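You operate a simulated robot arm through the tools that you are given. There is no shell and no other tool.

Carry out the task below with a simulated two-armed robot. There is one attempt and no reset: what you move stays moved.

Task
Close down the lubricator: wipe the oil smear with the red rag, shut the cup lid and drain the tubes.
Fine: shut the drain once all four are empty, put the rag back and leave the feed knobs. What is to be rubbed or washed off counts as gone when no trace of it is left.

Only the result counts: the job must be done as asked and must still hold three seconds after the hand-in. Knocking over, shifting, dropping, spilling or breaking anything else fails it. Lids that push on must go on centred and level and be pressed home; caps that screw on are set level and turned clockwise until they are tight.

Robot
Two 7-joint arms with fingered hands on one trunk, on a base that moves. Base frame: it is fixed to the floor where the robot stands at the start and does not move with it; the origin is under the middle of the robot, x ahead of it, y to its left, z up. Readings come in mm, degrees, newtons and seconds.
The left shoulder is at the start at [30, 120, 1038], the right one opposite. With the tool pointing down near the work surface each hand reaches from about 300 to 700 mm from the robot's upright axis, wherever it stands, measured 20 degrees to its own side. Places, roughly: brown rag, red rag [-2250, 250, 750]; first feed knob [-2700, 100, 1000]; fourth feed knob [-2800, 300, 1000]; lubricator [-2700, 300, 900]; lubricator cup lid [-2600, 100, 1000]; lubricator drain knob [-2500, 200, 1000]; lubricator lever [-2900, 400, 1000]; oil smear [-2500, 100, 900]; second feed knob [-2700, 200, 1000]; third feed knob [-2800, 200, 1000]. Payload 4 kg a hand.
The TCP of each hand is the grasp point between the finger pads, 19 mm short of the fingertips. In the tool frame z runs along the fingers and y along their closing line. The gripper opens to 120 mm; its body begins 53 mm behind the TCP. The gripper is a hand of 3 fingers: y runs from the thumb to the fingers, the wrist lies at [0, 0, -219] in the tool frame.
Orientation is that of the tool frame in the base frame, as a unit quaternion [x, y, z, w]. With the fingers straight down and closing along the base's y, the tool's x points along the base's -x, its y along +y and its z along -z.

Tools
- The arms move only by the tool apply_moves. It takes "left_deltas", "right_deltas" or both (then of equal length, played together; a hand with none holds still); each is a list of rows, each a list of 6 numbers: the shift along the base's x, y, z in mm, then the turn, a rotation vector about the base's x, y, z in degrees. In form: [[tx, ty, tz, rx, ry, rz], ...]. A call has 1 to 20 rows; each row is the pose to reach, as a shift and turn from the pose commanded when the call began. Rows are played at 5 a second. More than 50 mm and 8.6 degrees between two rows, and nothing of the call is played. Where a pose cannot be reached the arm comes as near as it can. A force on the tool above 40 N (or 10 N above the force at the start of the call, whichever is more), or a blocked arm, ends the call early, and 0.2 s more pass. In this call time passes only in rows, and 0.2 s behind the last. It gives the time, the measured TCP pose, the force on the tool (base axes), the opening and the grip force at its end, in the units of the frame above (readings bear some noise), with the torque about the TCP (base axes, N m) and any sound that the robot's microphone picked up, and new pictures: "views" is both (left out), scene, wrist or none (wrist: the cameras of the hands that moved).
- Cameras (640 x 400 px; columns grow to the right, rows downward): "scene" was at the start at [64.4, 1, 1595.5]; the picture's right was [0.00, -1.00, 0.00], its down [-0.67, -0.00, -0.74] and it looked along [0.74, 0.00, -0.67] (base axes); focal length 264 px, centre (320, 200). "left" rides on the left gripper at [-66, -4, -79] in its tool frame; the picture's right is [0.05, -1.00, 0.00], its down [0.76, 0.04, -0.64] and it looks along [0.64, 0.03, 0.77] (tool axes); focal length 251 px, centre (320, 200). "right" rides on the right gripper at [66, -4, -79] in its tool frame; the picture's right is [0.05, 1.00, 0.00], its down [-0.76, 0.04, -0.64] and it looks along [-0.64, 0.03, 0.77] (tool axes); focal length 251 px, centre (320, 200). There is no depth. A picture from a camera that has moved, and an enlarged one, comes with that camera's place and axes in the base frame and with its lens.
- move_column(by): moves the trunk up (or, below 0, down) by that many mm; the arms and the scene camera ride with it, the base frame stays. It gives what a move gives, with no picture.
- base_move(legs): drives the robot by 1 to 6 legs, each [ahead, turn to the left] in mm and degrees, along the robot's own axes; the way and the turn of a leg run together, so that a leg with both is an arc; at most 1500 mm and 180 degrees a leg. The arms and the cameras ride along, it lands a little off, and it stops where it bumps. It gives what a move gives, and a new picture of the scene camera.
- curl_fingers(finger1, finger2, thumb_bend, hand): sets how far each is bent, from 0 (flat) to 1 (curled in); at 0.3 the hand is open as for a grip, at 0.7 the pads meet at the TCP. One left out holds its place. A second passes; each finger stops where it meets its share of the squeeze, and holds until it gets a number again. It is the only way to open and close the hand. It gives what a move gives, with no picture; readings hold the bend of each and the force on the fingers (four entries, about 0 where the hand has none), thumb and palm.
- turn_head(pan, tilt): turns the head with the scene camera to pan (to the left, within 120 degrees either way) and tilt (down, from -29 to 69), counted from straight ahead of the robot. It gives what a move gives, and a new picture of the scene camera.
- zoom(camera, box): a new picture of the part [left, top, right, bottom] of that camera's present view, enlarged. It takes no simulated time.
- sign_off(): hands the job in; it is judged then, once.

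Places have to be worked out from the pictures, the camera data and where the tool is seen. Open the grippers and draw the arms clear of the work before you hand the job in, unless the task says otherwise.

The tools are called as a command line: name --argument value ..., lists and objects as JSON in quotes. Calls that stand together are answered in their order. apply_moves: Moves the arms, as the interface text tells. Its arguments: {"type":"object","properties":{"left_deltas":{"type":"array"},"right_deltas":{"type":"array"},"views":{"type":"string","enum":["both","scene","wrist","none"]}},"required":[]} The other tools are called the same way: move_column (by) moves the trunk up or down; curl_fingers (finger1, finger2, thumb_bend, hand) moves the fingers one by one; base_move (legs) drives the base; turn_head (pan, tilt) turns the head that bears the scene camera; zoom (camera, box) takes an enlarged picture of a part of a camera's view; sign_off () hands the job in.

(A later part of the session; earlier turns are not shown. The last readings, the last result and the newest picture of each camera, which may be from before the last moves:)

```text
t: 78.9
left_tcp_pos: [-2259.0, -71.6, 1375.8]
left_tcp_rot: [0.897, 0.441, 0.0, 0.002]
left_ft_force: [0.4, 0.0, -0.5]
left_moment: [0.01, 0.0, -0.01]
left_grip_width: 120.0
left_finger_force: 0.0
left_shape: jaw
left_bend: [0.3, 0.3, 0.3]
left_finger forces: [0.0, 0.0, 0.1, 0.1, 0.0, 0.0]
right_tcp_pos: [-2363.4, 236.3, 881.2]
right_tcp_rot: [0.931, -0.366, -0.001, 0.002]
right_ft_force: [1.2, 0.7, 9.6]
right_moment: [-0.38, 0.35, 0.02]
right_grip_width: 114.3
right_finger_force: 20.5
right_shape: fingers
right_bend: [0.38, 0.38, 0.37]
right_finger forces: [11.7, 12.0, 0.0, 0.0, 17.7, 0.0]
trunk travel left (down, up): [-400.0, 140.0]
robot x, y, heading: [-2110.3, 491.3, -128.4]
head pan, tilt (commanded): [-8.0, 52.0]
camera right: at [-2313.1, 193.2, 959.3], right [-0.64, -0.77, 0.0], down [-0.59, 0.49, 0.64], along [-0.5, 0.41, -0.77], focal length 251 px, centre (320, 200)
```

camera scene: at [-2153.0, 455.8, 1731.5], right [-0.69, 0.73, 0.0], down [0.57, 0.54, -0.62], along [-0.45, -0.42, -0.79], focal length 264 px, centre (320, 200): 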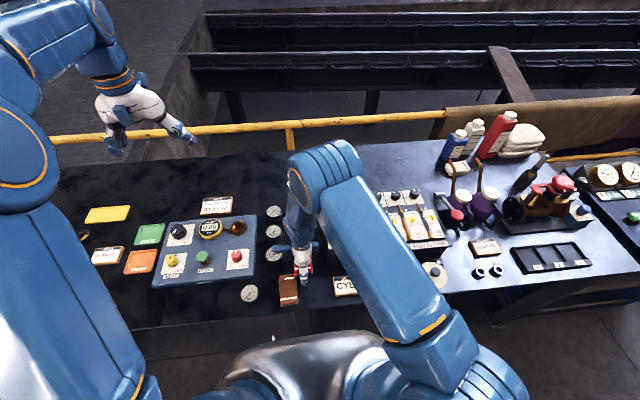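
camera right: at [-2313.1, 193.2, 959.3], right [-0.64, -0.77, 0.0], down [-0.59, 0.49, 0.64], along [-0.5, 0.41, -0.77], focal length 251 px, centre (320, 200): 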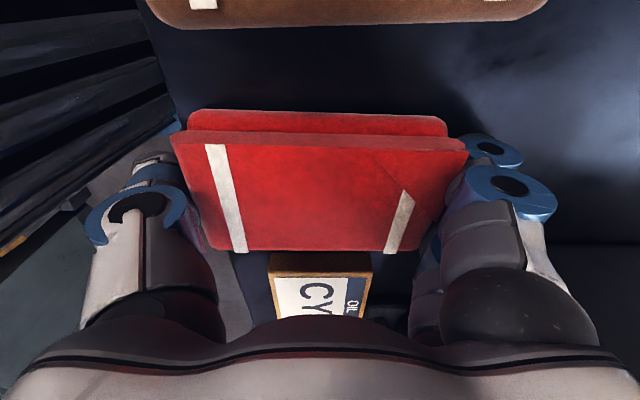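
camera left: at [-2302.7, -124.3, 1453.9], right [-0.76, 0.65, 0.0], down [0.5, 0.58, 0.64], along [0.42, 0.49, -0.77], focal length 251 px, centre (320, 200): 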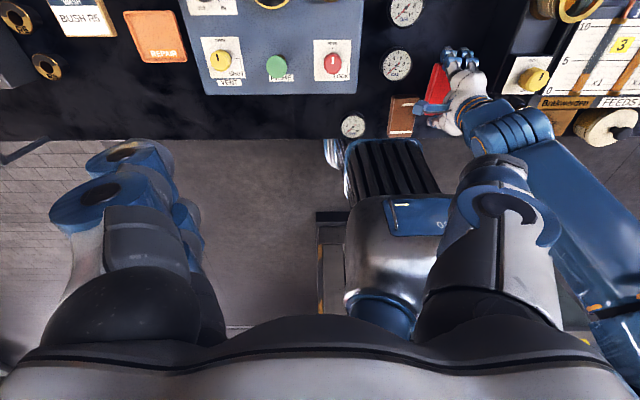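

Comparing with the earlier picture the rag is about 2.5 mm too far back. I correct that with a small lift and set it down again.

apply_moves --right_deltas '[[0, 0, 4, 0, 0, 0], [1.8, 2, 4, 0, 0, 0], [1.8, 2, 1.5, 0, 0, 0]]' --views "none"

curl_fingers --hand "right" --finger1 0.34 --finger2 0.34 --thumb_bend 0.34

curl_fingers --hand "right" --finger1 0.3 --finger2 0.3 --thumb_bend 0.3

zoom --camera "right" --box '[0, 0, 640, 400]'

```text
t: 79.7
left_tcp_pos: [-2260.3, -74.4, 1374.6]
left_tcp_rot: [0.897, 0.442, 0.0, 0.002]
left_ft_force: [0.3, -0.4, 0.3]
left_moment: [-0.02, 0.03, -0.01]
left_grip_width: 119.6
left_finger_force: 0.0
left_shape: jaw
left_bend: [0.3, 0.3, 0.3]
left_finger forces: [0.0, 0.1, 0.0, 0.1, 0.1, 0.1]
right_tcp_pos: [-2360.7, 238.6, 882.1]
right_tcp_rot: [0.931, -0.366, 0.0, -0.001]
right_ft_force: [0.7, 0.1, 0.3]
right_moment: [-0.07, 0.01, -0.03]
right_grip_width: 113.9
right_finger_force: 18.7
right_shape: fingers
right_bend: [0.38, 0.38, 0.37]
right_finger forces: [9.1, 9.5, 0.0, 0.0, 17.8, 0.0]
trunk travel left (down, up): [-400.0, 140.0]
robot x, y, heading: [-2110.5, 492.3, -128.4]
head pan, tilt (commanded): [-8.0, 52.0]
```

```text
t: 80.7
left_tcp_pos: [-2261.5, -73.7, 1375.1]
left_tcp_rot: [0.897, 0.441, 0.001, 0.001]
left_ft_force: [0.3, -0.4, -0.1]
left_moment: [-0.02, 0.0, 0.0]
left_grip_width: 120.2
left_finger_force: 0.0
left_shape: jaw
left_bend: [0.3, 0.3, 0.3]
left_finger forces: [0.0, 0.0, 0.1, 0.1, 0.0, 0.0]
right_tcp_pos: [-2361.4, 237.3, 882.0]
right_tcp_rot: [0.931, -0.365, 0.0, 0.0]
right_ft_force: [0.4, -0.1, -0.7]
right_moment: [0.0, -0.01, 0.02]
right_grip_width: 118.3
right_finger_force: 1.6
right_shape: fingers
right_bend: [0.34, 0.34, 0.33]
right_finger forces: [0.6, 1.0, 0.1, 0.0, 1.5, 0.1]
trunk travel left (down, up): [-400.0, 140.0]
robot x, y, heading: [-2116.0, 493.2, -128.5]
head pan, tilt (commanded): [-8.0, 52.0]
```

```text
t: 81.7
left_tcp_pos: [-2260.4, -74.0, 1375.0]
left_tcp_rot: [0.897, 0.441, 0.0, 0.0]
left_ft_force: [0.0, 0.5, -0.3]
left_moment: [-0.02, -0.02, -0.01]
left_grip_width: 120.0
left_finger_force: 0.1
left_shape: jaw
left_bend: [0.3, 0.3, 0.3]
left_finger forces: [0.0, 0.0, 0.1, 0.0, 0.0, 0.0]
right_tcp_pos: [-2362.3, 237.2, 883.8]
right_tcp_rot: [0.931, -0.366, 0.0, 0.0]
right_ft_force: [0.5, -0.1, 0.0]
right_moment: [0.0, 0.02, -0.04]
right_grip_width: 128.2
right_finger_force: 0.0
right_shape: fingers
right_bend: [0.3, 0.3, 0.3]
right_finger forces: [0.1, 0.0, 0.1, 0.0, 0.0, 0.0]
trunk travel left (down, up): [-400.0, 140.0]
robot x, y, heading: [-2110.6, 492.8, -128.7]
head pan, tilt (commanded): [-8.0, 52.0]
```

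```text
1.00 times, centred on (320, 200) of right (not enlarged: the box is as wide or as high as the picture)
camera zoom: at [-2311.6, 194.3, 960.4], right [-0.64, -0.77, 0.0], down [-0.59, 0.49, 0.64], along [-0.49, 0.41, -0.76], focal length 251 px, centre (320, 200)
```

zoom: 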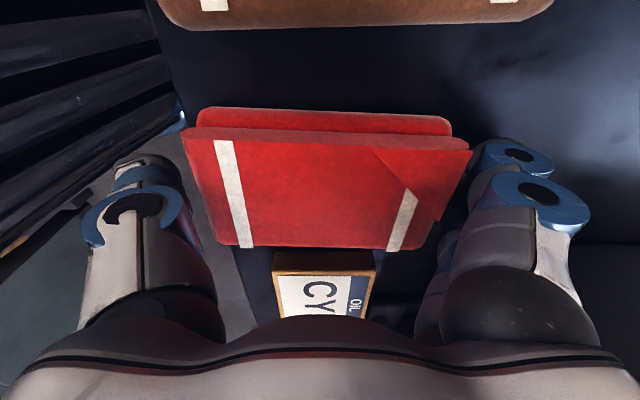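

The rag is released. I lift the hand straight up and check that it stays.

apply_moves --right_deltas '[[0, 0, 5, 0, 0, 0], [0, 0, 12, 0, 0, 0], [0, 0, 25, 0, 0, 0], [0, 0, 60, 0, 0, 0], [0, 0, 100, 0, 0, 0], [0, 0, 140, 0, 0, 0]]'

```text
t: 83.1
left_tcp_pos: [-2258.4, -73.1, 1375.3]
left_tcp_rot: [0.897, 0.442, -0.001, 0.001]
left_ft_force: [-0.2, 0.6, -0.7]
left_moment: [0.01, -0.01, 0.0]
left_grip_width: 120.1
left_finger_force: 0.0
left_shape: jaw
left_bend: [0.3, 0.3, 0.3]
left_finger forces: [0.1, 0.0, 0.0, 0.0, 0.1, 0.0]
right_tcp_pos: [-2359.9, 237.9, 1024.0]
right_tcp_rot: [0.931, -0.366, -0.001, -0.001]
right_ft_force: [-0.2, 0.3, -0.6]
right_moment: [-0.03, 0.02, -0.01]
right_grip_width: 128.2
right_finger_force: 0.0
right_shape: fingers
right_bend: [0.3, 0.3, 0.3]
right_finger forces: [0.1, 0.0, 0.0, 0.0, 0.1, 0.0]
trunk travel left (down, up): [-400.0, 140.0]
robot x, y, heading: [-2113.9, 492.8, -128.7]
head pan, tilt (commanded): [-8.0, 52.0]
camera scene: at [-2153.5, 456.4, 1731.5], right [-0.69, 0.73, 0.0], down [0.57, 0.54, -0.62], along [-0.45, -0.42, -0.79], focal length 264 px, centre (320, 200)
camera right: at [-2309.9, 194.9, 1102.3], right [-0.64, -0.77, 0.0], down [-0.59, 0.49, 0.64], along [-0.49, 0.41, -0.76], focal length 251 px, centre (320, 200)
```

scene: 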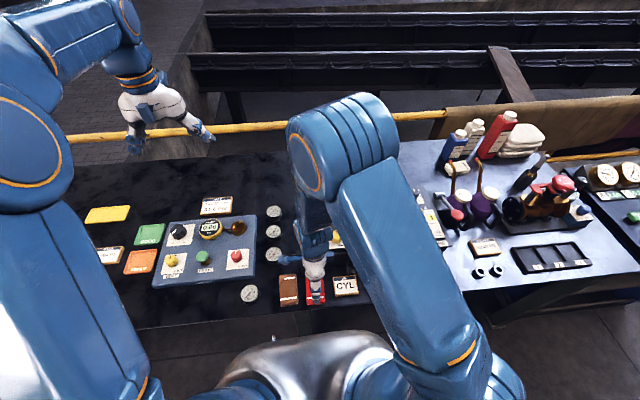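
right: 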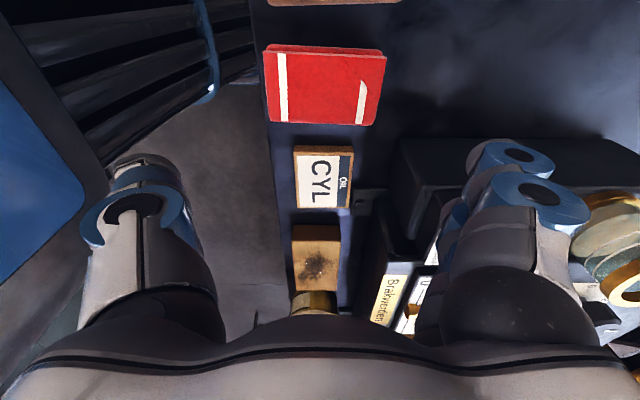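

The rag is back in place and the smear is gone. Next I raise the right hand, turn it back to its normal orientation and look at the cup lid.

apply_moves --right_deltas '[[0, 0, 45, 0, 0, 7.9], [0, 0, 90, 0, 0, 15.8], [0, 0, 135, 0, 0, 23.7], [0, 0, 180, 0, 0, 31.6], [0, 0, 225, 0, 0, 39.5], [-20, 5, 260, 0, 0, 47.4], [-60, 15, 270, 0, 0, 55.3], [-100, 25, 270, 0, 0, 63.2], [-140, 35, 270, 0, 0, 71.1], [-180, 45, 270, 0, 0, 79], [-220, 55, 270, 0, 0, 86.9], [-260, 65, 270, 0, 0, 95], [-290, 80, 270, 0, 0, 95]]'

turn_head --pan -15 --tilt 48

zoom --camera "scene" --box '[230, 130, 430, 255]'

```text
t: 85.9
left_tcp_pos: [-2260.5, -73.6, 1375.3]
left_tcp_rot: [0.897, 0.441, 0.0, 0.001]
left_ft_force: [-0.4, -0.7, 0.0]
left_moment: [-0.04, 0.01, 0.02]
left_grip_width: 119.7
left_finger_force: 0.1
left_shape: jaw
left_bend: [0.3, 0.3, 0.3]
left_finger forces: [0.0, 0.0, 0.1, 0.0, 0.1, 0.1]
right_tcp_pos: [-2654.9, 319.1, 1291.2]
right_tcp_rot: [0.898, 0.439, 0.0, 0.001]
right_ft_force: [-0.2, 0.3, 0.0]
right_moment: [0.02, -0.03, 0.01]
right_grip_width: 128.3
right_finger_force: 0.1
right_shape: fingers
right_bend: [0.3, 0.3, 0.3]
right_finger forces: [0.1, 0.0, 0.0, 0.1, 0.0, 0.0]
trunk travel left (down, up): [-400.0, 140.0]
robot x, y, heading: [-2112.3, 492.0, -128.4]
head pan, tilt (commanded): [-8.0, 52.0]
camera scene: at [-2154.9, 455.7, 1731.5], right [-0.69, 0.73, 0.0], down [0.57, 0.54, -0.62], along [-0.45, -0.42, -0.79], focal length 264 px, centre (320, 200)
camera right: at [-2617.4, 373.3, 1369.0], right [0.82, -0.57, 0.0], down [-0.44, -0.63, 0.64], along [-0.37, -0.53, -0.77], focal length 251 px, centre (320, 200)
```

scene: 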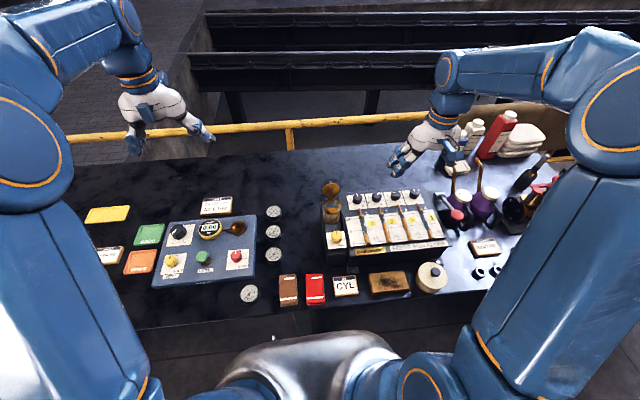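
right: 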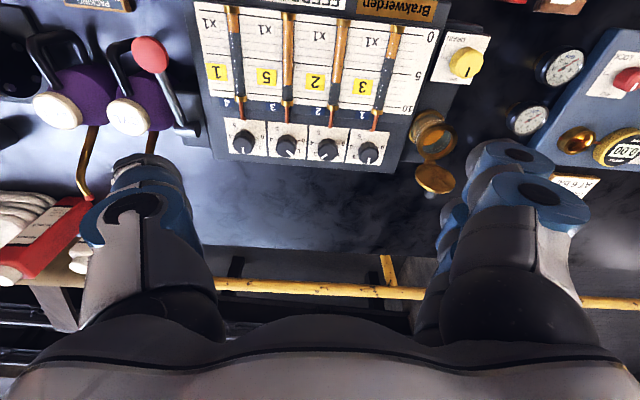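

```text
t: 86.6
left_tcp_pos: [-2259.4, -74.8, 1374.7]
left_tcp_rot: [0.897, 0.442, 0.0, 0.0]
left_ft_force: [0.3, -0.1, -1.0]
left_moment: [-0.03, -0.01, -0.02]
left_grip_width: 120.2
left_finger_force: 0.1
left_shape: jaw
left_bend: [0.3, 0.3, 0.3]
left_finger forces: [0.0, 0.0, 0.0, 0.0, 0.1, 0.0]
right_tcp_pos: [-2652.6, 318.6, 1291.1]
right_tcp_rot: [0.898, 0.44, 0.0, 0.0]
right_ft_force: [0.9, -0.1, 0.5]
right_moment: [0.0, 0.0, 0.02]
right_grip_width: 128.0
right_finger_force: 0.0
right_shape: fingers
right_bend: [0.3, 0.3, 0.3]
right_finger forces: [0.0, 0.0, 0.0, 0.0, 0.1, 0.0]
trunk travel left (down, up): [-400.0, 140.0]
robot x, y, heading: [-2114.3, 492.0, -128.6]
head pan, tilt (commanded): [-15.0, 48.0]
camera scene: at [-2162.6, 460.0, 1736.8], right [-0.6, 0.8, 0.0], down [0.6, 0.44, -0.67], along [-0.54, -0.4, -0.74], focal length 264 px, centre (320, 200)
```

scene: 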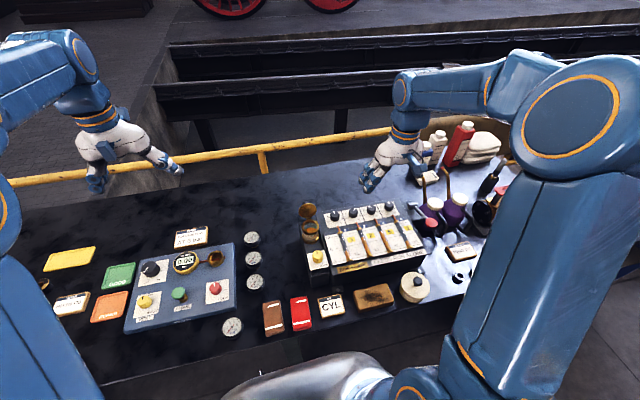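

```text
3.20 times, centred on (330, 192) of scene
camera zoom: at [-2162.6, 460.0, 1736.8], right [-0.6, 0.8, 0.0], down [0.6, 0.44, -0.67], along [-0.54, -0.4, -0.74], focal length 845 px, centre (288, 224)
```

zoom: 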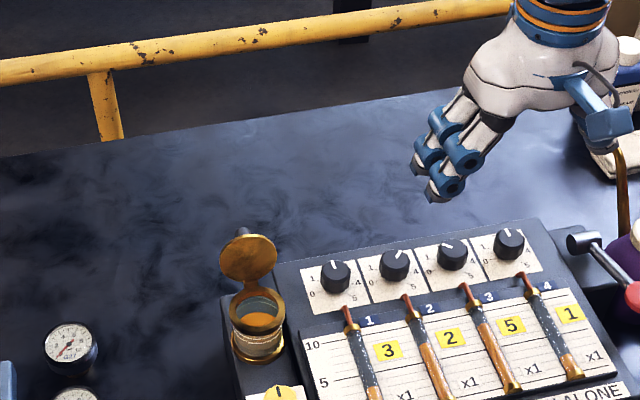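

The smear area looks clean from here too. I zoom at the lid in both cameras to triangulate it.

zoom --camera "right" --box '[370, 20, 510, 200]'

zoom --camera "scene" --box '[280, 190, 350, 280]'

```text
2.22 times, centred on (440, 110) of right
camera zoom: at [-2615.8, 372.5, 1369.3], right [0.82, -0.57, 0.0], down [-0.44, -0.63, 0.64], along [-0.37, -0.53, -0.77], focal length 559 px, centre (53, 400)
```

zoom: 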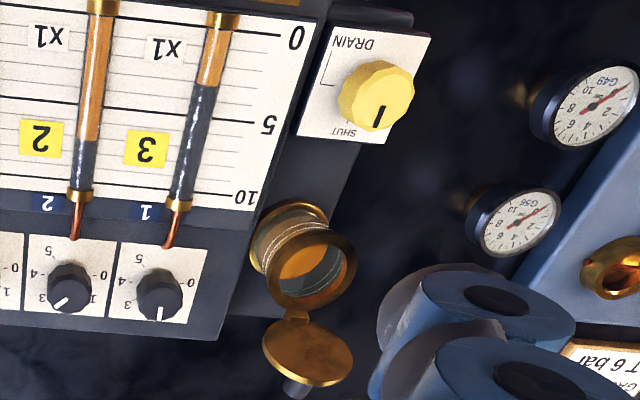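

```text
4.44 times, centred on (315, 235) of scene
camera zoom: at [-2162.6, 460.0, 1736.8], right [-0.6, 0.8, 0.0], down [0.6, 0.44, -0.67], along [-0.54, -0.4, -0.74], focal length 1173 px, centre (342, 44)
```

zoom: 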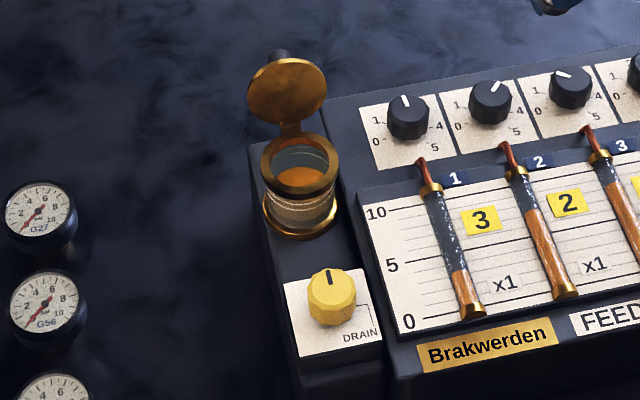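

Triangulation: cup rim centre about (-2572, 115, 1003), open lid centre (-2600, 84, 1044), hinged at the back, leaning about 10° backwards, with a small knob on its back. I'll close the fingers to a poker, bring them behind the lid and push it over towards me.

curl_fingers --hand "right" --finger1 0.7 --finger2 0.7 --thumb_bend 0.7

apply_moves --right_deltas '[[1, -42, -10, 0, 0, 0], [2, -84, -20, 0, 0, 0], [3, -126, -30, 0, 0, 0], [4, -168, -45, 0, 0, 0], [5, -210, -60, 0, 0, 0], [6, -252, -75, 0, 0, 0], [7, -291, -90, 0, 0, 0]]'

```text
t: 87.6
left_tcp_pos: [-2259.7, -74.4, 1374.8]
left_tcp_rot: [0.897, 0.441, 0.0, 0.001]
left_ft_force: [0.3, 0.2, 0.0]
left_moment: [0.03, -0.03, -0.02]
left_grip_width: 120.2
left_finger_force: 0.1
left_shape: jaw
left_bend: [0.3, 0.3, 0.3]
left_finger forces: [0.1, 0.0, 0.0, 0.1, 0.0, 0.0]
right_tcp_pos: [-2653.7, 318.3, 1291.4]
right_tcp_rot: [0.898, 0.439, 0.0, -0.001]
right_ft_force: [-0.7, 0.7, 0.4]
right_moment: [0.01, 0.0, 0.01]
right_grip_width: 10.8
right_finger_force: 0.0
right_shape: fingers
right_bend: [0.71, 0.71, 0.7]
right_finger forces: [0.1, 0.0, 0.1, 0.0, 0.0, 0.1]
trunk travel left (down, up): [-400.0, 140.0]
robot x, y, heading: [-2112.1, 486.9, -128.5]
head pan, tilt (commanded): [-15.0, 48.0]
```

```text
t: 89.2
left_tcp_pos: [-2260.4, -73.0, 1377.0]
left_tcp_rot: [0.898, 0.441, -0.001, 0.001]
left_ft_force: [0.2, 0.9, 0.0]
left_moment: [-0.02, -0.03, 0.0]
left_grip_width: 120.2
left_finger_force: 0.1
left_shape: jaw
left_bend: [0.3, 0.3, 0.3]
left_finger forces: [0.0, 0.0, 0.1, 0.1, 0.1, 0.1]
right_tcp_pos: [-2633.7, 57.0, 1206.8]
right_tcp_rot: [0.899, 0.439, 0.0, -0.001]
right_ft_force: [0.2, -0.3, -0.2]
right_moment: [-0.03, -0.01, -0.01]
right_grip_width: 10.5
right_finger_force: 0.1
right_shape: fingers
right_bend: [0.71, 0.71, 0.7]
right_finger forces: [0.0, 0.0, 0.0, 0.1, 0.0, 0.0]
right hand out of reach, approached as far as the arm can: row 7
trunk travel left (down, up): [-400.0, 140.0]
robot x, y, heading: [-2112.0, 490.2, -128.5]
head pan, tilt (commanded): [-15.0, 48.0]
camera scene: at [-2162.8, 461.4, 1736.9], right [-0.59, 0.8, 0.0], down [0.6, 0.44, -0.67], along [-0.54, -0.4, -0.74], focal length 264 px, centre (320, 200)
camera right: at [-2597.5, 110.9, 1283.8], right [0.82, -0.57, 0.0], down [-0.44, -0.63, 0.64], along [-0.37, -0.53, -0.77], focal length 251 px, centre (320, 200)
```

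scene: 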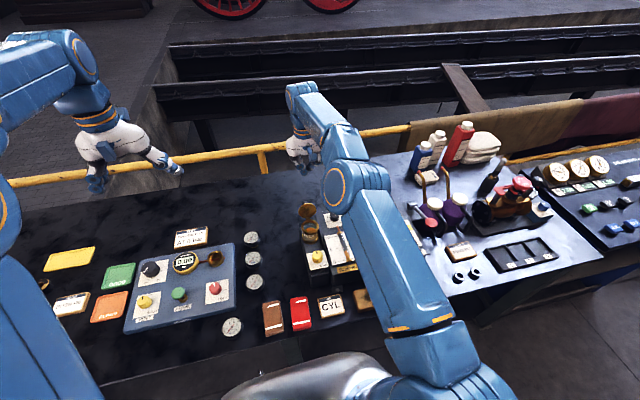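
right: 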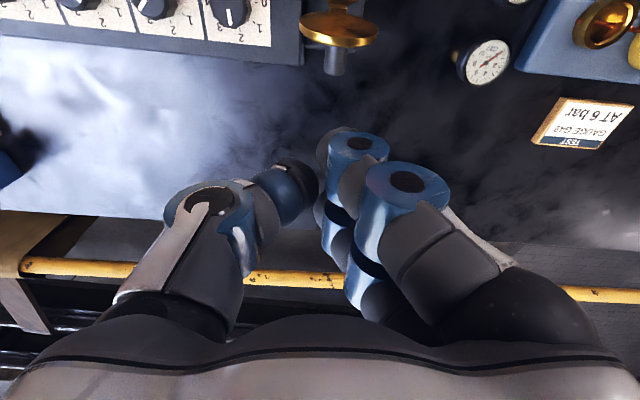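

The arm is at its reach limit about 40 mm short of the spot behind the lid. The base has about 100 mm of clearance, so I drive 40 mm forward with the hand held high.

base_move --legs '[[40, 0]]'

```text
t: 90.1
left_tcp_pos: [-2284.9, -105.5, 1375.4]
left_tcp_rot: [0.897, 0.442, -0.001, 0.0]
left_ft_force: [0.1, 0.3, 0.3]
left_moment: [0.0, -0.01, -0.01]
left_grip_width: 120.1
left_finger_force: 0.0
left_shape: jaw
left_bend: [0.3, 0.3, 0.3]
left_finger forces: [0.0, 0.1, 0.0, 0.1, 0.1, 0.0]
right_tcp_pos: [-2659.2, 25.5, 1205.2]
right_tcp_rot: [0.899, 0.439, -0.001, 0.0]
right_ft_force: [0.0, 0.8, 0.7]
right_moment: [0.01, 0.03, -0.02]
right_grip_width: 10.5
right_finger_force: 0.1
right_shape: fingers
right_bend: [0.71, 0.71, 0.7]
right_finger forces: [0.0, 0.0, 0.1, 0.1, 0.0, 0.0]
trunk travel left (down, up): [-400.0, 140.0]
robot x, y, heading: [-2141.9, 460.7, -128.8]
head pan, tilt (commanded): [-15.0, 48.0]
camera scene: at [-2187.4, 429.0, 1736.9], right [-0.59, 0.8, 0.0], down [0.6, 0.44, -0.67], along [-0.54, -0.4, -0.74], focal length 264 px, centre (320, 200)
```

scene: 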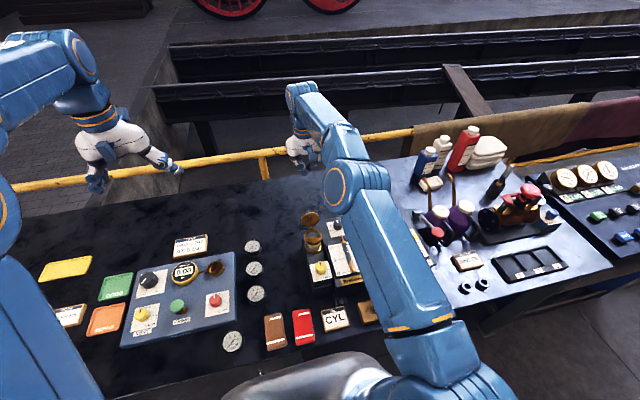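

The drive worked: the hand is about 125 mm behind the cup axis. I lower it behind the lid to TCP z = 1060.

apply_moves --right_deltas '[[3, -2, -37, 0, 0, 0], [5.7, -4.9, -74, 0, 0, 0], [5.7, -4.9, -110, 0, 0, 0], [5.7, -4.9, -145, 0, 0, 0]]'

zoom --camera "scene" --box '[260, 130, 400, 220]'

```text
t: 91.1
left_tcp_pos: [-2286.1, -106.3, 1375.2]
left_tcp_rot: [0.897, 0.442, 0.0, 0.001]
left_ft_force: [-0.3, -0.3, -0.3]
left_moment: [0.0, 0.01, 0.02]
left_grip_width: 119.7
left_finger_force: 0.2
left_shape: jaw
left_bend: [0.3, 0.3, 0.3]
left_finger forces: [0.0, 0.0, 0.0, 0.0, 0.0, 0.0]
right_tcp_pos: [-2654.7, 17.8, 1060.2]
right_tcp_rot: [0.899, 0.439, -0.001, 0.0]
right_ft_force: [0.4, 0.6, 0.5]
right_moment: [0.0, -0.02, 0.0]
right_grip_width: 10.4
right_finger_force: 0.0
right_shape: fingers
right_bend: [0.71, 0.71, 0.7]
right_finger forces: [0.0, 0.1, 0.1, 0.0, 0.1, 0.0]
trunk travel left (down, up): [-400.0, 140.0]
robot x, y, heading: [-2133.9, 462.2, -128.6]
head pan, tilt (commanded): [-15.0, 48.0]
camera scene: at [-2187.9, 428.4, 1736.9], right [-0.59, 0.8, 0.0], down [0.6, 0.44, -0.67], along [-0.54, -0.4, -0.74], focal length 264 px, centre (320, 200)
camera right: at [-2617.2, 71.7, 1137.7], right [0.82, -0.57, 0.0], down [-0.44, -0.63, 0.64], along [-0.37, -0.53, -0.76], focal length 251 px, centre (320, 200)
```

scene: 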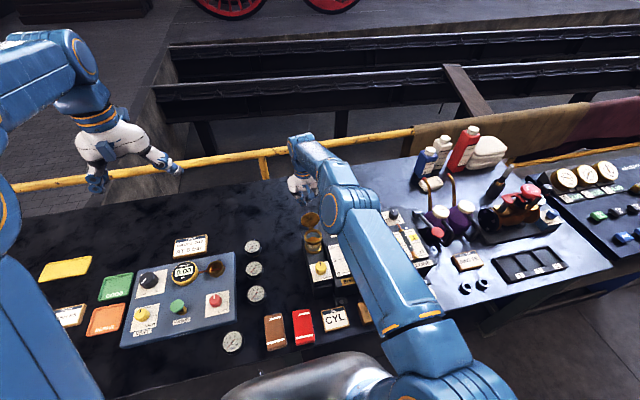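
right: 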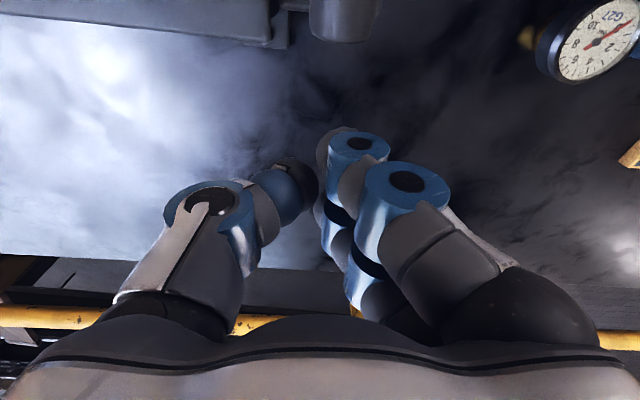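

```text
4.44 times, centred on (330, 175) of scene
camera zoom: at [-2187.9, 428.4, 1736.9], right [-0.59, 0.8, 0.0], down [0.6, 0.44, -0.67], along [-0.54, -0.4, -0.74], focal length 1173 px, centre (276, 311)
```

zoom: 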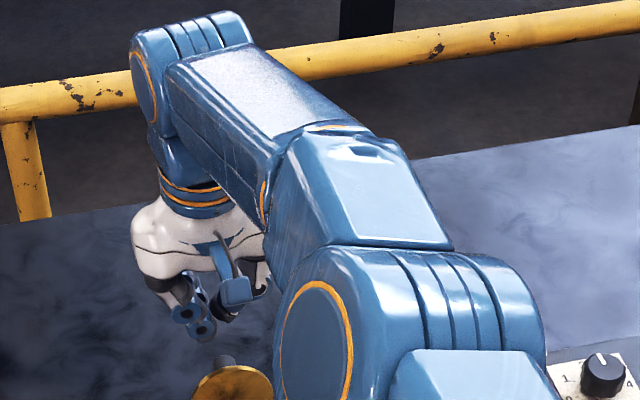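

The fingers are behind the lid with free space. I push towards the robot in 8 mm steps and watch the force.

apply_moves --right_deltas '[[5.2, 6.1, -3, 0, 0, 0], [10.4, 12.2, -5, 0, 0, 0], [15.6, 18.2, -5, 0, 0, 0], [20.8, 24.3, -5, 0, 0, 0], [26, 30.4, -5, 0, 0, 0], [31.2, 36.5, -5, 0, 0, 0]]'

zoom --camera "scene" --box '[270, 160, 370, 250]'

```text
t: 92.5
left_tcp_pos: [-2284.6, -105.4, 1374.3]
left_tcp_rot: [0.897, 0.441, 0.0, 0.001]
left_ft_force: [-0.3, 0.4, 0.6]
left_moment: [0.0, -0.03, -0.02]
left_grip_width: 120.0
left_finger_force: 0.1
left_shape: jaw
left_bend: [0.3, 0.3, 0.3]
left_finger forces: [0.0, 0.1, 0.0, 0.0, 0.0, 0.0]
right_tcp_pos: [-2622.1, 55.7, 1055.4]
right_tcp_rot: [0.898, 0.439, 0.0, 0.0]
right_ft_force: [0.5, -0.8, 0.4]
right_moment: [-0.02, -0.04, -0.03]
right_grip_width: 10.5
right_finger_force: 0.8
right_shape: fingers
right_bend: [0.71, 0.71, 0.7]
right_finger forces: [0.7, 0.0, 0.1, 0.0, 0.0, 0.1]
trunk travel left (down, up): [-400.0, 140.0]
robot x, y, heading: [-2136.3, 460.9, -128.5]
head pan, tilt (commanded): [-15.0, 48.0]
camera scene: at [-2188.1, 428.6, 1736.9], right [-0.59, 0.8, 0.0], down [0.6, 0.44, -0.67], along [-0.54, -0.4, -0.74], focal length 264 px, centre (320, 200)
camera right: at [-2585.3, 109.5, 1133.6], right [0.82, -0.57, 0.0], down [-0.44, -0.63, 0.64], along [-0.37, -0.53, -0.76], focal length 251 px, centre (320, 200)
```

scene: 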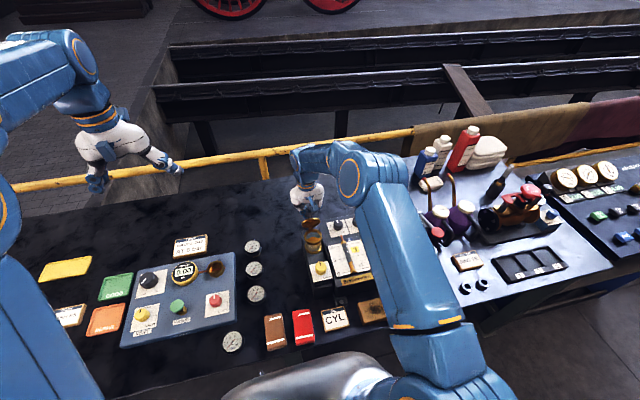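
right: 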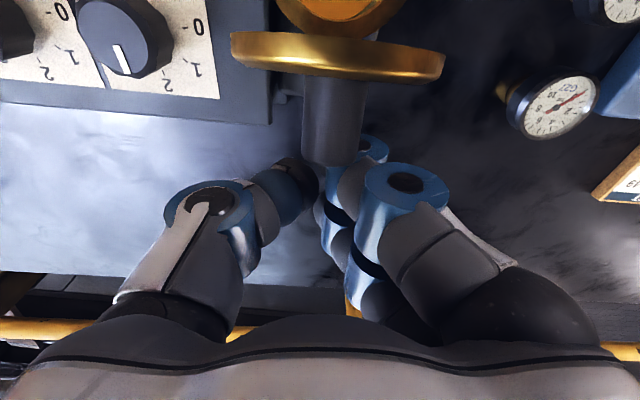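

```text
4.44 times, centred on (320, 205) of scene
camera zoom: at [-2188.1, 428.6, 1736.9], right [-0.59, 0.8, 0.0], down [0.6, 0.44, -0.67], along [-0.54, -0.4, -0.74], focal length 1173 px, centre (320, 178)
```

zoom: 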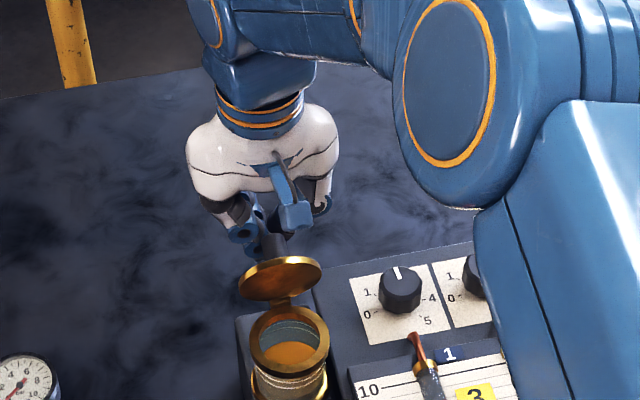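

The lid has begun to turn over; the fingers push on its knob with under 1 N. I continue pushing forward.

apply_moves --right_deltas '[[5.2, 6.1, 0, 0, 0, 0], [10.4, 12.2, 0, 0, 0, 0], [15.6, 18.2, 0, 0, 0, 0], [20.8, 24.3, 0, 0, 0, 0], [26, 30.4, 0, 0, 0, 0]]'

zoom --camera "scene" --box '[270, 160, 370, 250]'

```text
t: 93.7
left_tcp_pos: [-2285.3, -106.0, 1375.5]
left_tcp_rot: [0.897, 0.442, 0.0, 0.001]
left_ft_force: [0.9, 0.2, -0.3]
left_moment: [0.0, -0.01, 0.0]
left_grip_width: 120.3
left_finger_force: 0.1
left_shape: jaw
left_bend: [0.3, 0.3, 0.3]
left_finger forces: [0.0, 0.0, 0.1, 0.0, 0.0, 0.0]
right_tcp_pos: [-2598.3, 87.1, 1056.0]
right_tcp_rot: [0.898, 0.44, 0.0, 0.0]
right_ft_force: [0.4, -0.9, -1.0]
right_moment: [0.03, 0.0, 0.04]
right_grip_width: 10.6
right_finger_force: 0.6
right_shape: fingers
right_bend: [0.71, 0.71, 0.7]
right_finger forces: [1.2, 0.0, 0.1, 0.0, 0.1, 0.1]
trunk travel left (down, up): [-400.0, 140.0]
robot x, y, heading: [-2133.8, 460.3, -128.5]
head pan, tilt (commanded): [-15.0, 48.0]
camera scene: at [-2188.4, 428.0, 1736.8], right [-0.59, 0.8, 0.0], down [0.6, 0.44, -0.67], along [-0.54, -0.4, -0.74], focal length 264 px, centre (320, 200)
camera right: at [-2560.5, 140.2, 1133.4], right [0.82, -0.57, 0.0], down [-0.44, -0.63, 0.64], along [-0.37, -0.53, -0.77], focal length 251 px, centre (320, 200)
```

scene: 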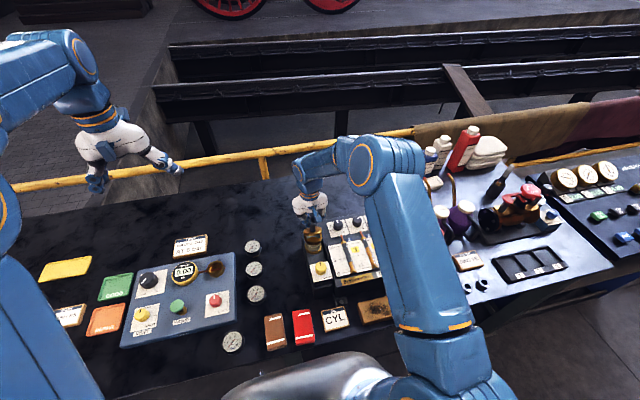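
right: 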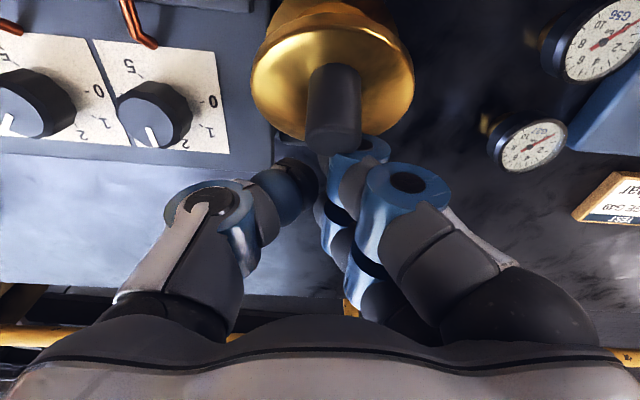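

```text
4.44 times, centred on (320, 205) of scene
camera zoom: at [-2188.4, 428.0, 1736.8], right [-0.59, 0.8, 0.0], down [0.6, 0.44, -0.67], along [-0.54, -0.4, -0.74], focal length 1173 px, centre (320, 178)
```

zoom: 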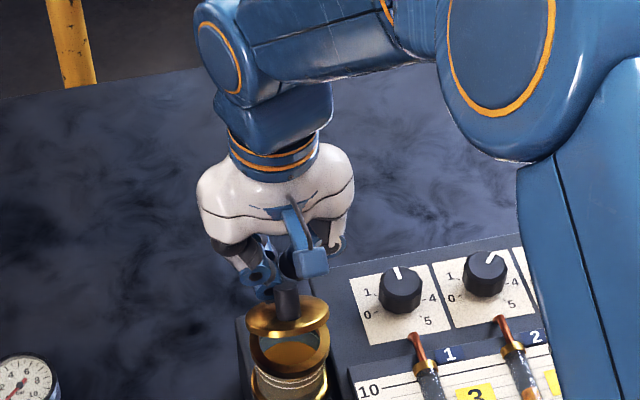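

The lid is now down to about 40° from closed. I lower the tips slightly and keep pushing the knob forward.

apply_moves --right_deltas '[[0, 0, -4, 0, 0, 0], [2.6, 3, -8, 0, 0, 0], [6.5, 7.6, -8, 0, 0, 0], [10.4, 12.2, -8, 0, 0, 0]]'

zoom --camera "scene" --box '[270, 160, 370, 250]'

```text
t: 94.7
left_tcp_pos: [-2284.9, -104.4, 1375.6]
left_tcp_rot: [0.897, 0.442, 0.0, 0.001]
left_ft_force: [-0.2, 0.3, -0.5]
left_moment: [0.04, -0.01, 0.06]
left_grip_width: 119.8
left_finger_force: 0.0
left_shape: jaw
left_bend: [0.3, 0.3, 0.3]
left_finger forces: [0.0, 0.0, 0.0, 0.1, 0.0, 0.0]
right_tcp_pos: [-2586.2, 98.4, 1048.4]
right_tcp_rot: [0.898, 0.439, 0.0, 0.0]
right_ft_force: [0.2, -1.2, -0.3]
right_moment: [-0.01, -0.01, -0.01]
right_grip_width: 10.6
right_finger_force: 0.0
right_shape: fingers
right_bend: [0.71, 0.71, 0.7]
right_finger forces: [0.5, 0.1, 0.0, 0.0, 0.0, 0.1]
trunk travel left (down, up): [-400.0, 140.0]
robot x, y, heading: [-2136.7, 459.5, -128.2]
head pan, tilt (commanded): [-15.0, 48.0]
camera scene: at [-2188.4, 428.1, 1736.8], right [-0.59, 0.8, 0.0], down [0.6, 0.44, -0.67], along [-0.54, -0.4, -0.74], focal length 264 px, centre (320, 200)
camera right: at [-2549.0, 152.4, 1125.7], right [0.82, -0.57, 0.0], down [-0.44, -0.63, 0.64], along [-0.37, -0.53, -0.77], focal length 251 px, centre (320, 200)
```

scene: 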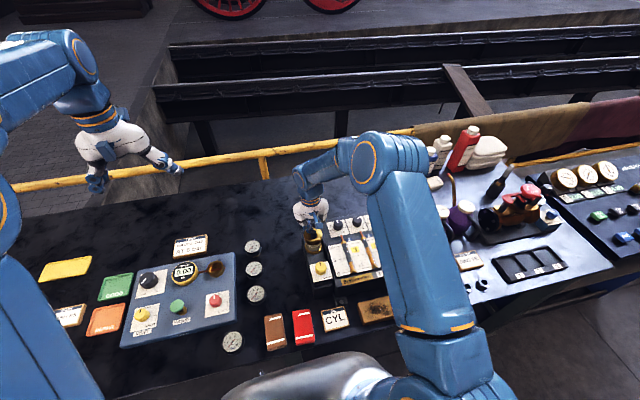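
right: 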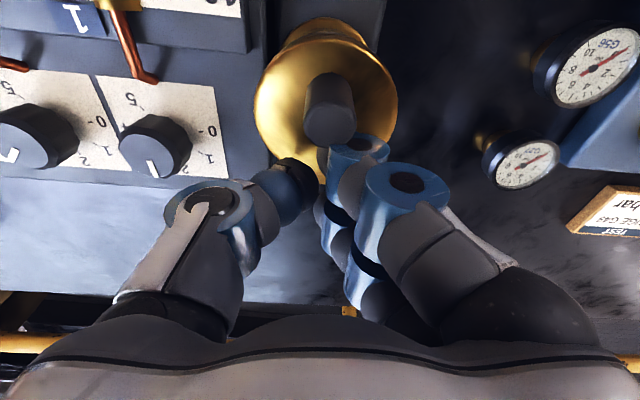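

```text
4.44 times, centred on (320, 205) of scene
camera zoom: at [-2188.4, 428.1, 1736.8], right [-0.59, 0.8, 0.0], down [0.6, 0.44, -0.67], along [-0.54, -0.4, -0.74], focal length 1173 px, centre (320, 178)
```

zoom: 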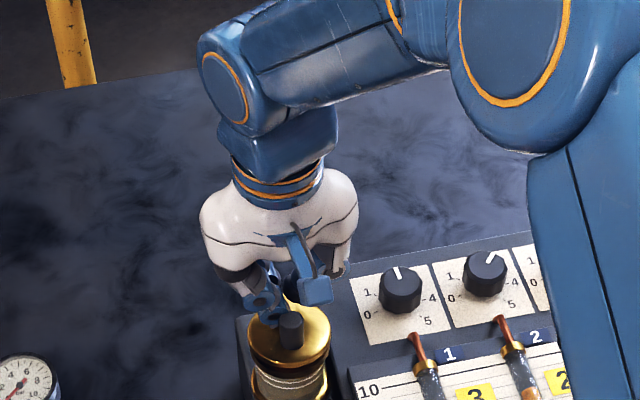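

The lid is almost down. I raise the hand, centre it over the lid knob and press down gently.

apply_moves --right_deltas '[[-3, -3, 15, 0, 0, 0], [-3, -3, 40, 0, 0, 0], [6, 8, 40, 0, 0, 0], [13.8, 17.1, 40, 0, 0, 0]]'

zoom --camera "scene" --box '[270, 160, 370, 250]'

```text
t: 95.7
left_tcp_pos: [-2286.3, -104.7, 1375.4]
left_tcp_rot: [0.897, 0.441, 0.001, 0.001]
left_ft_force: [0.6, 0.0, 0.6]
left_moment: [0.01, -0.01, 0.01]
left_grip_width: 120.0
left_finger_force: 0.0
left_shape: jaw
left_bend: [0.3, 0.3, 0.3]
left_finger forces: [0.0, 0.1, 0.1, 0.1, 0.1, 0.1]
right_tcp_pos: [-2572.9, 116.0, 1088.2]
right_tcp_rot: [0.899, 0.439, -0.001, 0.0]
right_ft_force: [0.2, -0.3, 0.0]
right_moment: [0.0, 0.02, -0.03]
right_grip_width: 10.6
right_finger_force: 0.0
right_shape: fingers
right_bend: [0.71, 0.71, 0.7]
right_finger forces: [0.0, 0.0, 0.0, 0.0, 0.1, 0.1]
trunk travel left (down, up): [-400.0, 140.0]
robot x, y, heading: [-2137.4, 458.5, -128.3]
head pan, tilt (commanded): [-15.0, 48.0]
camera scene: at [-2188.0, 428.6, 1736.9], right [-0.59, 0.8, 0.0], down [0.6, 0.44, -0.67], along [-0.54, -0.4, -0.74], focal length 264 px, centre (320, 200)
camera right: at [-2534.6, 169.6, 1166.6], right [0.82, -0.57, 0.0], down [-0.44, -0.63, 0.64], along [-0.37, -0.53, -0.76], focal length 251 px, centre (320, 200)
```

scene: 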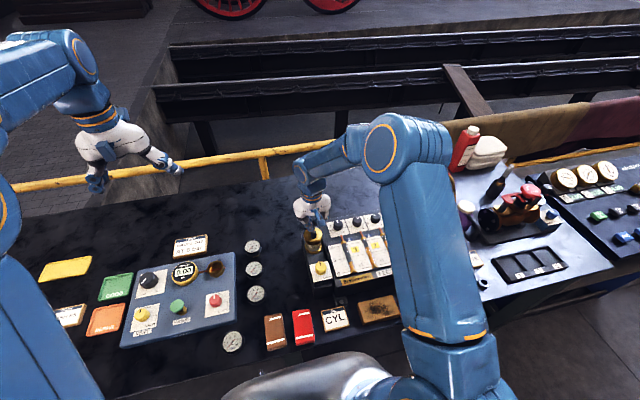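
right: 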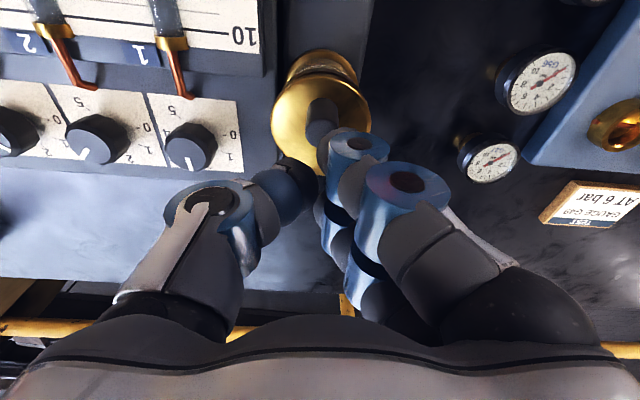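

```text
4.44 times, centred on (320, 205) of scene
camera zoom: at [-2188.0, 428.6, 1736.9], right [-0.59, 0.8, 0.0], down [0.6, 0.44, -0.67], along [-0.54, -0.4, -0.74], focal length 1173 px, centre (320, 178)
```

zoom: 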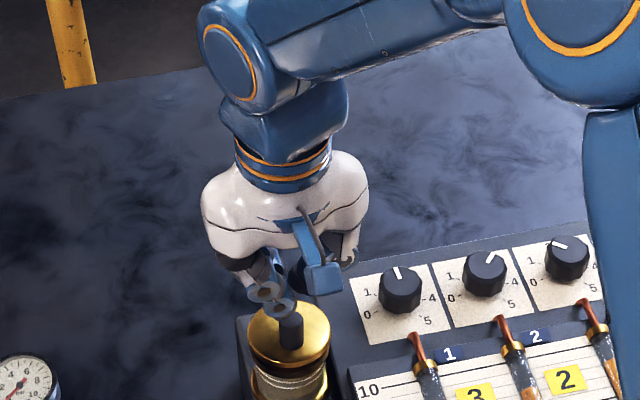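

The knob sits right beneath the fingertips. I press down in small steps until contact force shows.

apply_moves --right_deltas '[[0, 0, -20, 0, 0, 0], [0, 0, -26, 0, 0, 0], [0, 0, -29, 0, 0, 0], [0, 0, -32, 0, 0, 0], [0, 0, -35, 0, 0, 0], [0, 0, -37, 0, 0, 0]]' --views "wrist"

```text
t: 96.9
left_tcp_pos: [-2285.0, -104.5, 1376.1]
left_tcp_rot: [0.897, 0.441, -0.001, 0.001]
left_ft_force: [-0.2, 0.4, 0.1]
left_moment: [-0.01, -0.01, -0.01]
left_grip_width: 120.0
left_finger_force: 0.2
left_shape: jaw
left_bend: [0.3, 0.3, 0.3]
left_finger forces: [0.0, 0.0, 0.0, 0.0, 0.0, 0.0]
right_tcp_pos: [-2570.0, 109.1, 1059.0]
right_tcp_rot: [0.898, 0.44, -0.005, 0.009]
right_ft_force: [7.6, -2.1, 24.7]
right_moment: [0.29, -0.45, -0.17]
right_grip_width: 8.0
right_finger_force: 13.6
right_shape: fingers
right_bend: [0.72, 0.71, 0.7]
right_finger forces: [27.3, 0.0, 0.0, 0.0, 0.0, 0.0]
trunk travel left (down, up): [-400.0, 140.0]
robot x, y, heading: [-2136.1, 457.2, -128.7]
head pan, tilt (commanded): [-15.0, 48.0]
stopped in row 6 (right hand): the force on the tool passed its limit at 42 N (the readings are from after the stop); the commanded pose is now the measured one
camera right: at [-2533.4, 164.1, 1135.7], right [0.82, -0.57, 0.01], down [-0.43, -0.62, 0.66], along [-0.37, -0.54, -0.76], focal length 251 px, centre (320, 200)
```

right: 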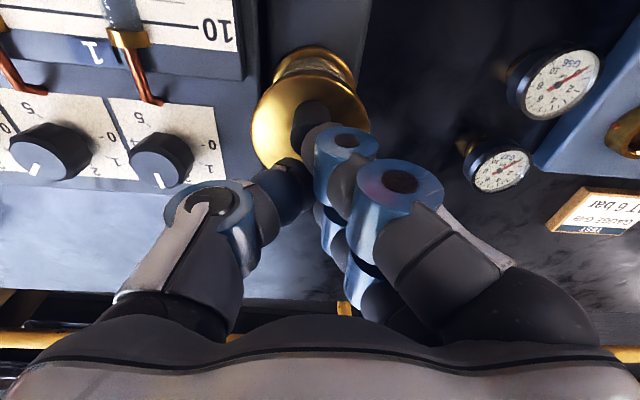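

The press reached about 42 N on the knob. I back off upward and away and inspect the lid.

apply_moves --right_deltas '[[0, 0, 15, 0, 0, 0], [0, 0, 50, 0, 0, 0], [-25, 20, 90, 0, 0, 0], [-60, 50, 130, 0, 0, 0], [-95, 80, 165, 0, 0, 0], [-130, 110, 190, 0, 0, 0]]'

zoom --camera "scene" --box '[285, 210, 365, 290]'

zoom --camera "right" --box '[340, 0, 500, 100]'

```text
refused: row 3 steps farther than a row can; nothing moved
```

```text
5.00 times, centred on (325, 250) of scene
camera zoom: at [-2187.1, 429.4, 1736.9], right [-0.59, 0.8, 0.0], down [0.6, 0.44, -0.67], along [-0.54, -0.4, -0.74], focal length 1320 px, centre (295, -50)
```

zoom: 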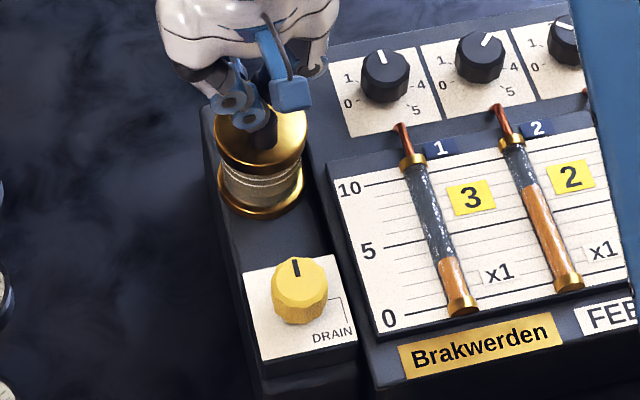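

```text
4.00 times, centred on (420, 50) of right
camera zoom: at [-2533.4, 164.1, 1135.7], right [0.82, -0.57, 0.01], down [-0.43, -0.62, 0.66], along [-0.37, -0.54, -0.76], focal length 1006 px, centre (-80, 800)
```

zoom: 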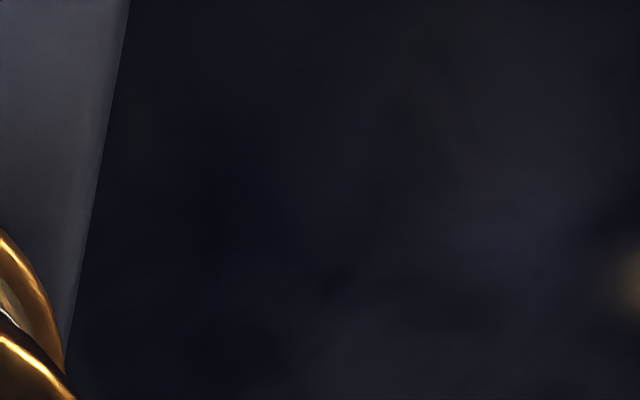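

The lid looks level in the head view. The retreat rows were too long, so I repeat with shorter ones.

apply_moves --right_deltas '[[0, 0, 15, 0, 0, 0], [0, 0, 50, 0, 0, 0], [-20, 15, 85, 0, 0, 0], [-45, 35, 115, 0, 0, 0], [-72, 58, 145, 0, 0, 0], [-98, 80, 175, 0, 0, 0], [-130, 110, 190, 0, 0, 0]]'

zoom --camera "scene" --box '[285, 210, 365, 290]'

zoom --camera "right" --box '[340, 0, 500, 140]'

```text
t: 98.5
left_tcp_pos: [-2285.6, -104.5, 1375.7]
left_tcp_rot: [0.897, 0.442, -0.001, 0.002]
left_ft_force: [-0.3, 0.3, -0.5]
left_moment: [-0.01, -0.04, -0.03]
left_grip_width: 120.2
left_finger_force: 0.0
left_shape: jaw
left_bend: [0.3, 0.3, 0.3]
left_finger forces: [0.0, 0.0, 0.1, 0.1, 0.1, 0.1]
right_tcp_pos: [-2704.1, 220.8, 1244.9]
right_tcp_rot: [0.897, 0.441, -0.002, 0.005]
right_ft_force: [0.1, 0.3, 1.1]
right_moment: [-0.02, -0.02, 0.02]
right_grip_width: 10.4
right_finger_force: 0.1
right_shape: fingers
right_bend: [0.71, 0.71, 0.7]
right_finger forces: [0.1, 0.1, 0.0, 0.1, 0.1, 0.1]
trunk travel left (down, up): [-400.0, 140.0]
robot x, y, heading: [-2135.2, 457.9, -128.5]
head pan, tilt (commanded): [-15.0, 48.0]
camera scene: at [-2189.3, 429.7, 1736.8], right [-0.59, 0.8, 0.0], down [0.6, 0.44, -0.67], along [-0.54, -0.4, -0.74], focal length 264 px, centre (320, 200)
camera right: at [-2666.7, 276.0, 1322.6], right [0.82, -0.57, 0.01], down [-0.44, -0.62, 0.65], along [-0.37, -0.54, -0.76], focal length 251 px, centre (320, 200)
```

scene: 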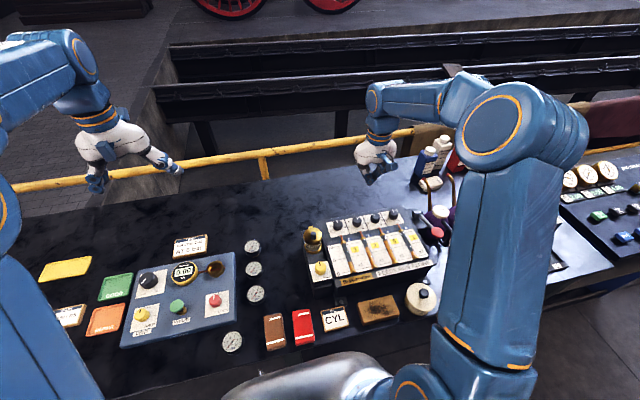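
right: 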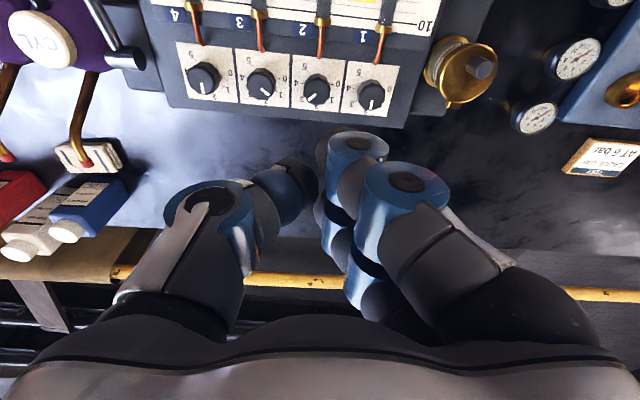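

```text
5.00 times, centred on (325, 250) of scene
camera zoom: at [-2189.3, 429.7, 1736.8], right [-0.59, 0.8, 0.0], down [0.6, 0.44, -0.67], along [-0.54, -0.4, -0.74], focal length 1320 px, centre (295, -50)
```

zoom: 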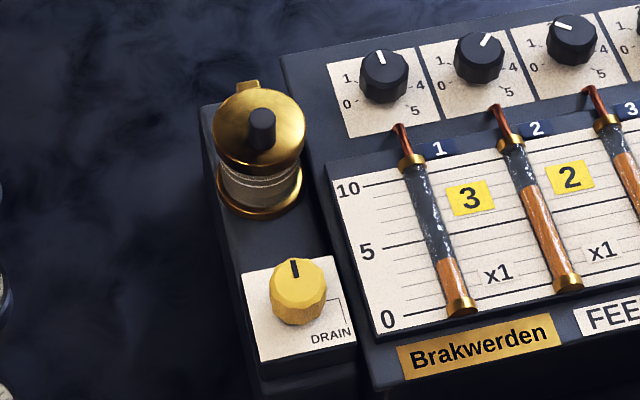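

```text
2.86 times, centred on (420, 70) of right
camera zoom: at [-2666.7, 276.0, 1322.6], right [0.82, -0.57, 0.01], down [-0.44, -0.62, 0.65], along [-0.37, -0.54, -0.76], focal length 718 px, centre (34, 571)
```

zoom: 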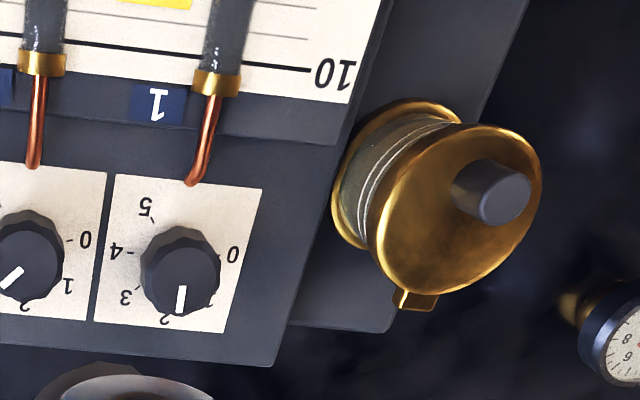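

The lid is shut flat. The drain knob's top is at about (-2501, 200, 1001); SHUT is at its present pointer, DRAIN a quarter turn clockwise. I open the fingers to about 80 mm and move above the knob.

curl_fingers --hand "right" --finger1 0.45 --finger2 0.45 --thumb_bend 0.45

apply_moves --right_deltas '[[40, -4, 0, 0, 0, 0], [80, -8, 0, 0, 0, 0], [120, -12, -10, 0, 0, 0], [160, -16, -40, 0, 0, 0], [203, -20, -60, 0, 0, 0], [203, -20, -100, 0, 0, 0], [203, -20, -140, 0, 0, 0]]'

```text
t: 99.5
left_tcp_pos: [-2285.3, -104.9, 1375.0]
left_tcp_rot: [0.897, 0.442, 0.0, 0.001]
left_ft_force: [-0.1, -0.2, -0.4]
left_moment: [-0.04, 0.0, 0.02]
left_grip_width: 119.9
left_finger_force: 0.1
left_shape: jaw
left_bend: [0.3, 0.3, 0.3]
left_finger forces: [0.0, 0.1, 0.0, 0.1, 0.0, 0.0]
right_tcp_pos: [-2703.4, 220.6, 1245.5]
right_tcp_rot: [0.898, 0.44, -0.002, 0.005]
right_ft_force: [-0.4, 0.2, -0.3]
right_moment: [-0.04, -0.01, -0.03]
right_grip_width: 83.4
right_finger_force: 0.1
right_shape: fingers
right_bend: [0.45, 0.45, 0.45]
right_finger forces: [0.1, 0.0, 0.0, 0.0, 0.0, 0.0]
trunk travel left (down, up): [-400.0, 140.0]
robot x, y, heading: [-2137.8, 460.1, -128.7]
head pan, tilt (commanded): [-15.0, 48.0]
```

```text
refused: row 4 steps farther than a row can; nothing moved
```

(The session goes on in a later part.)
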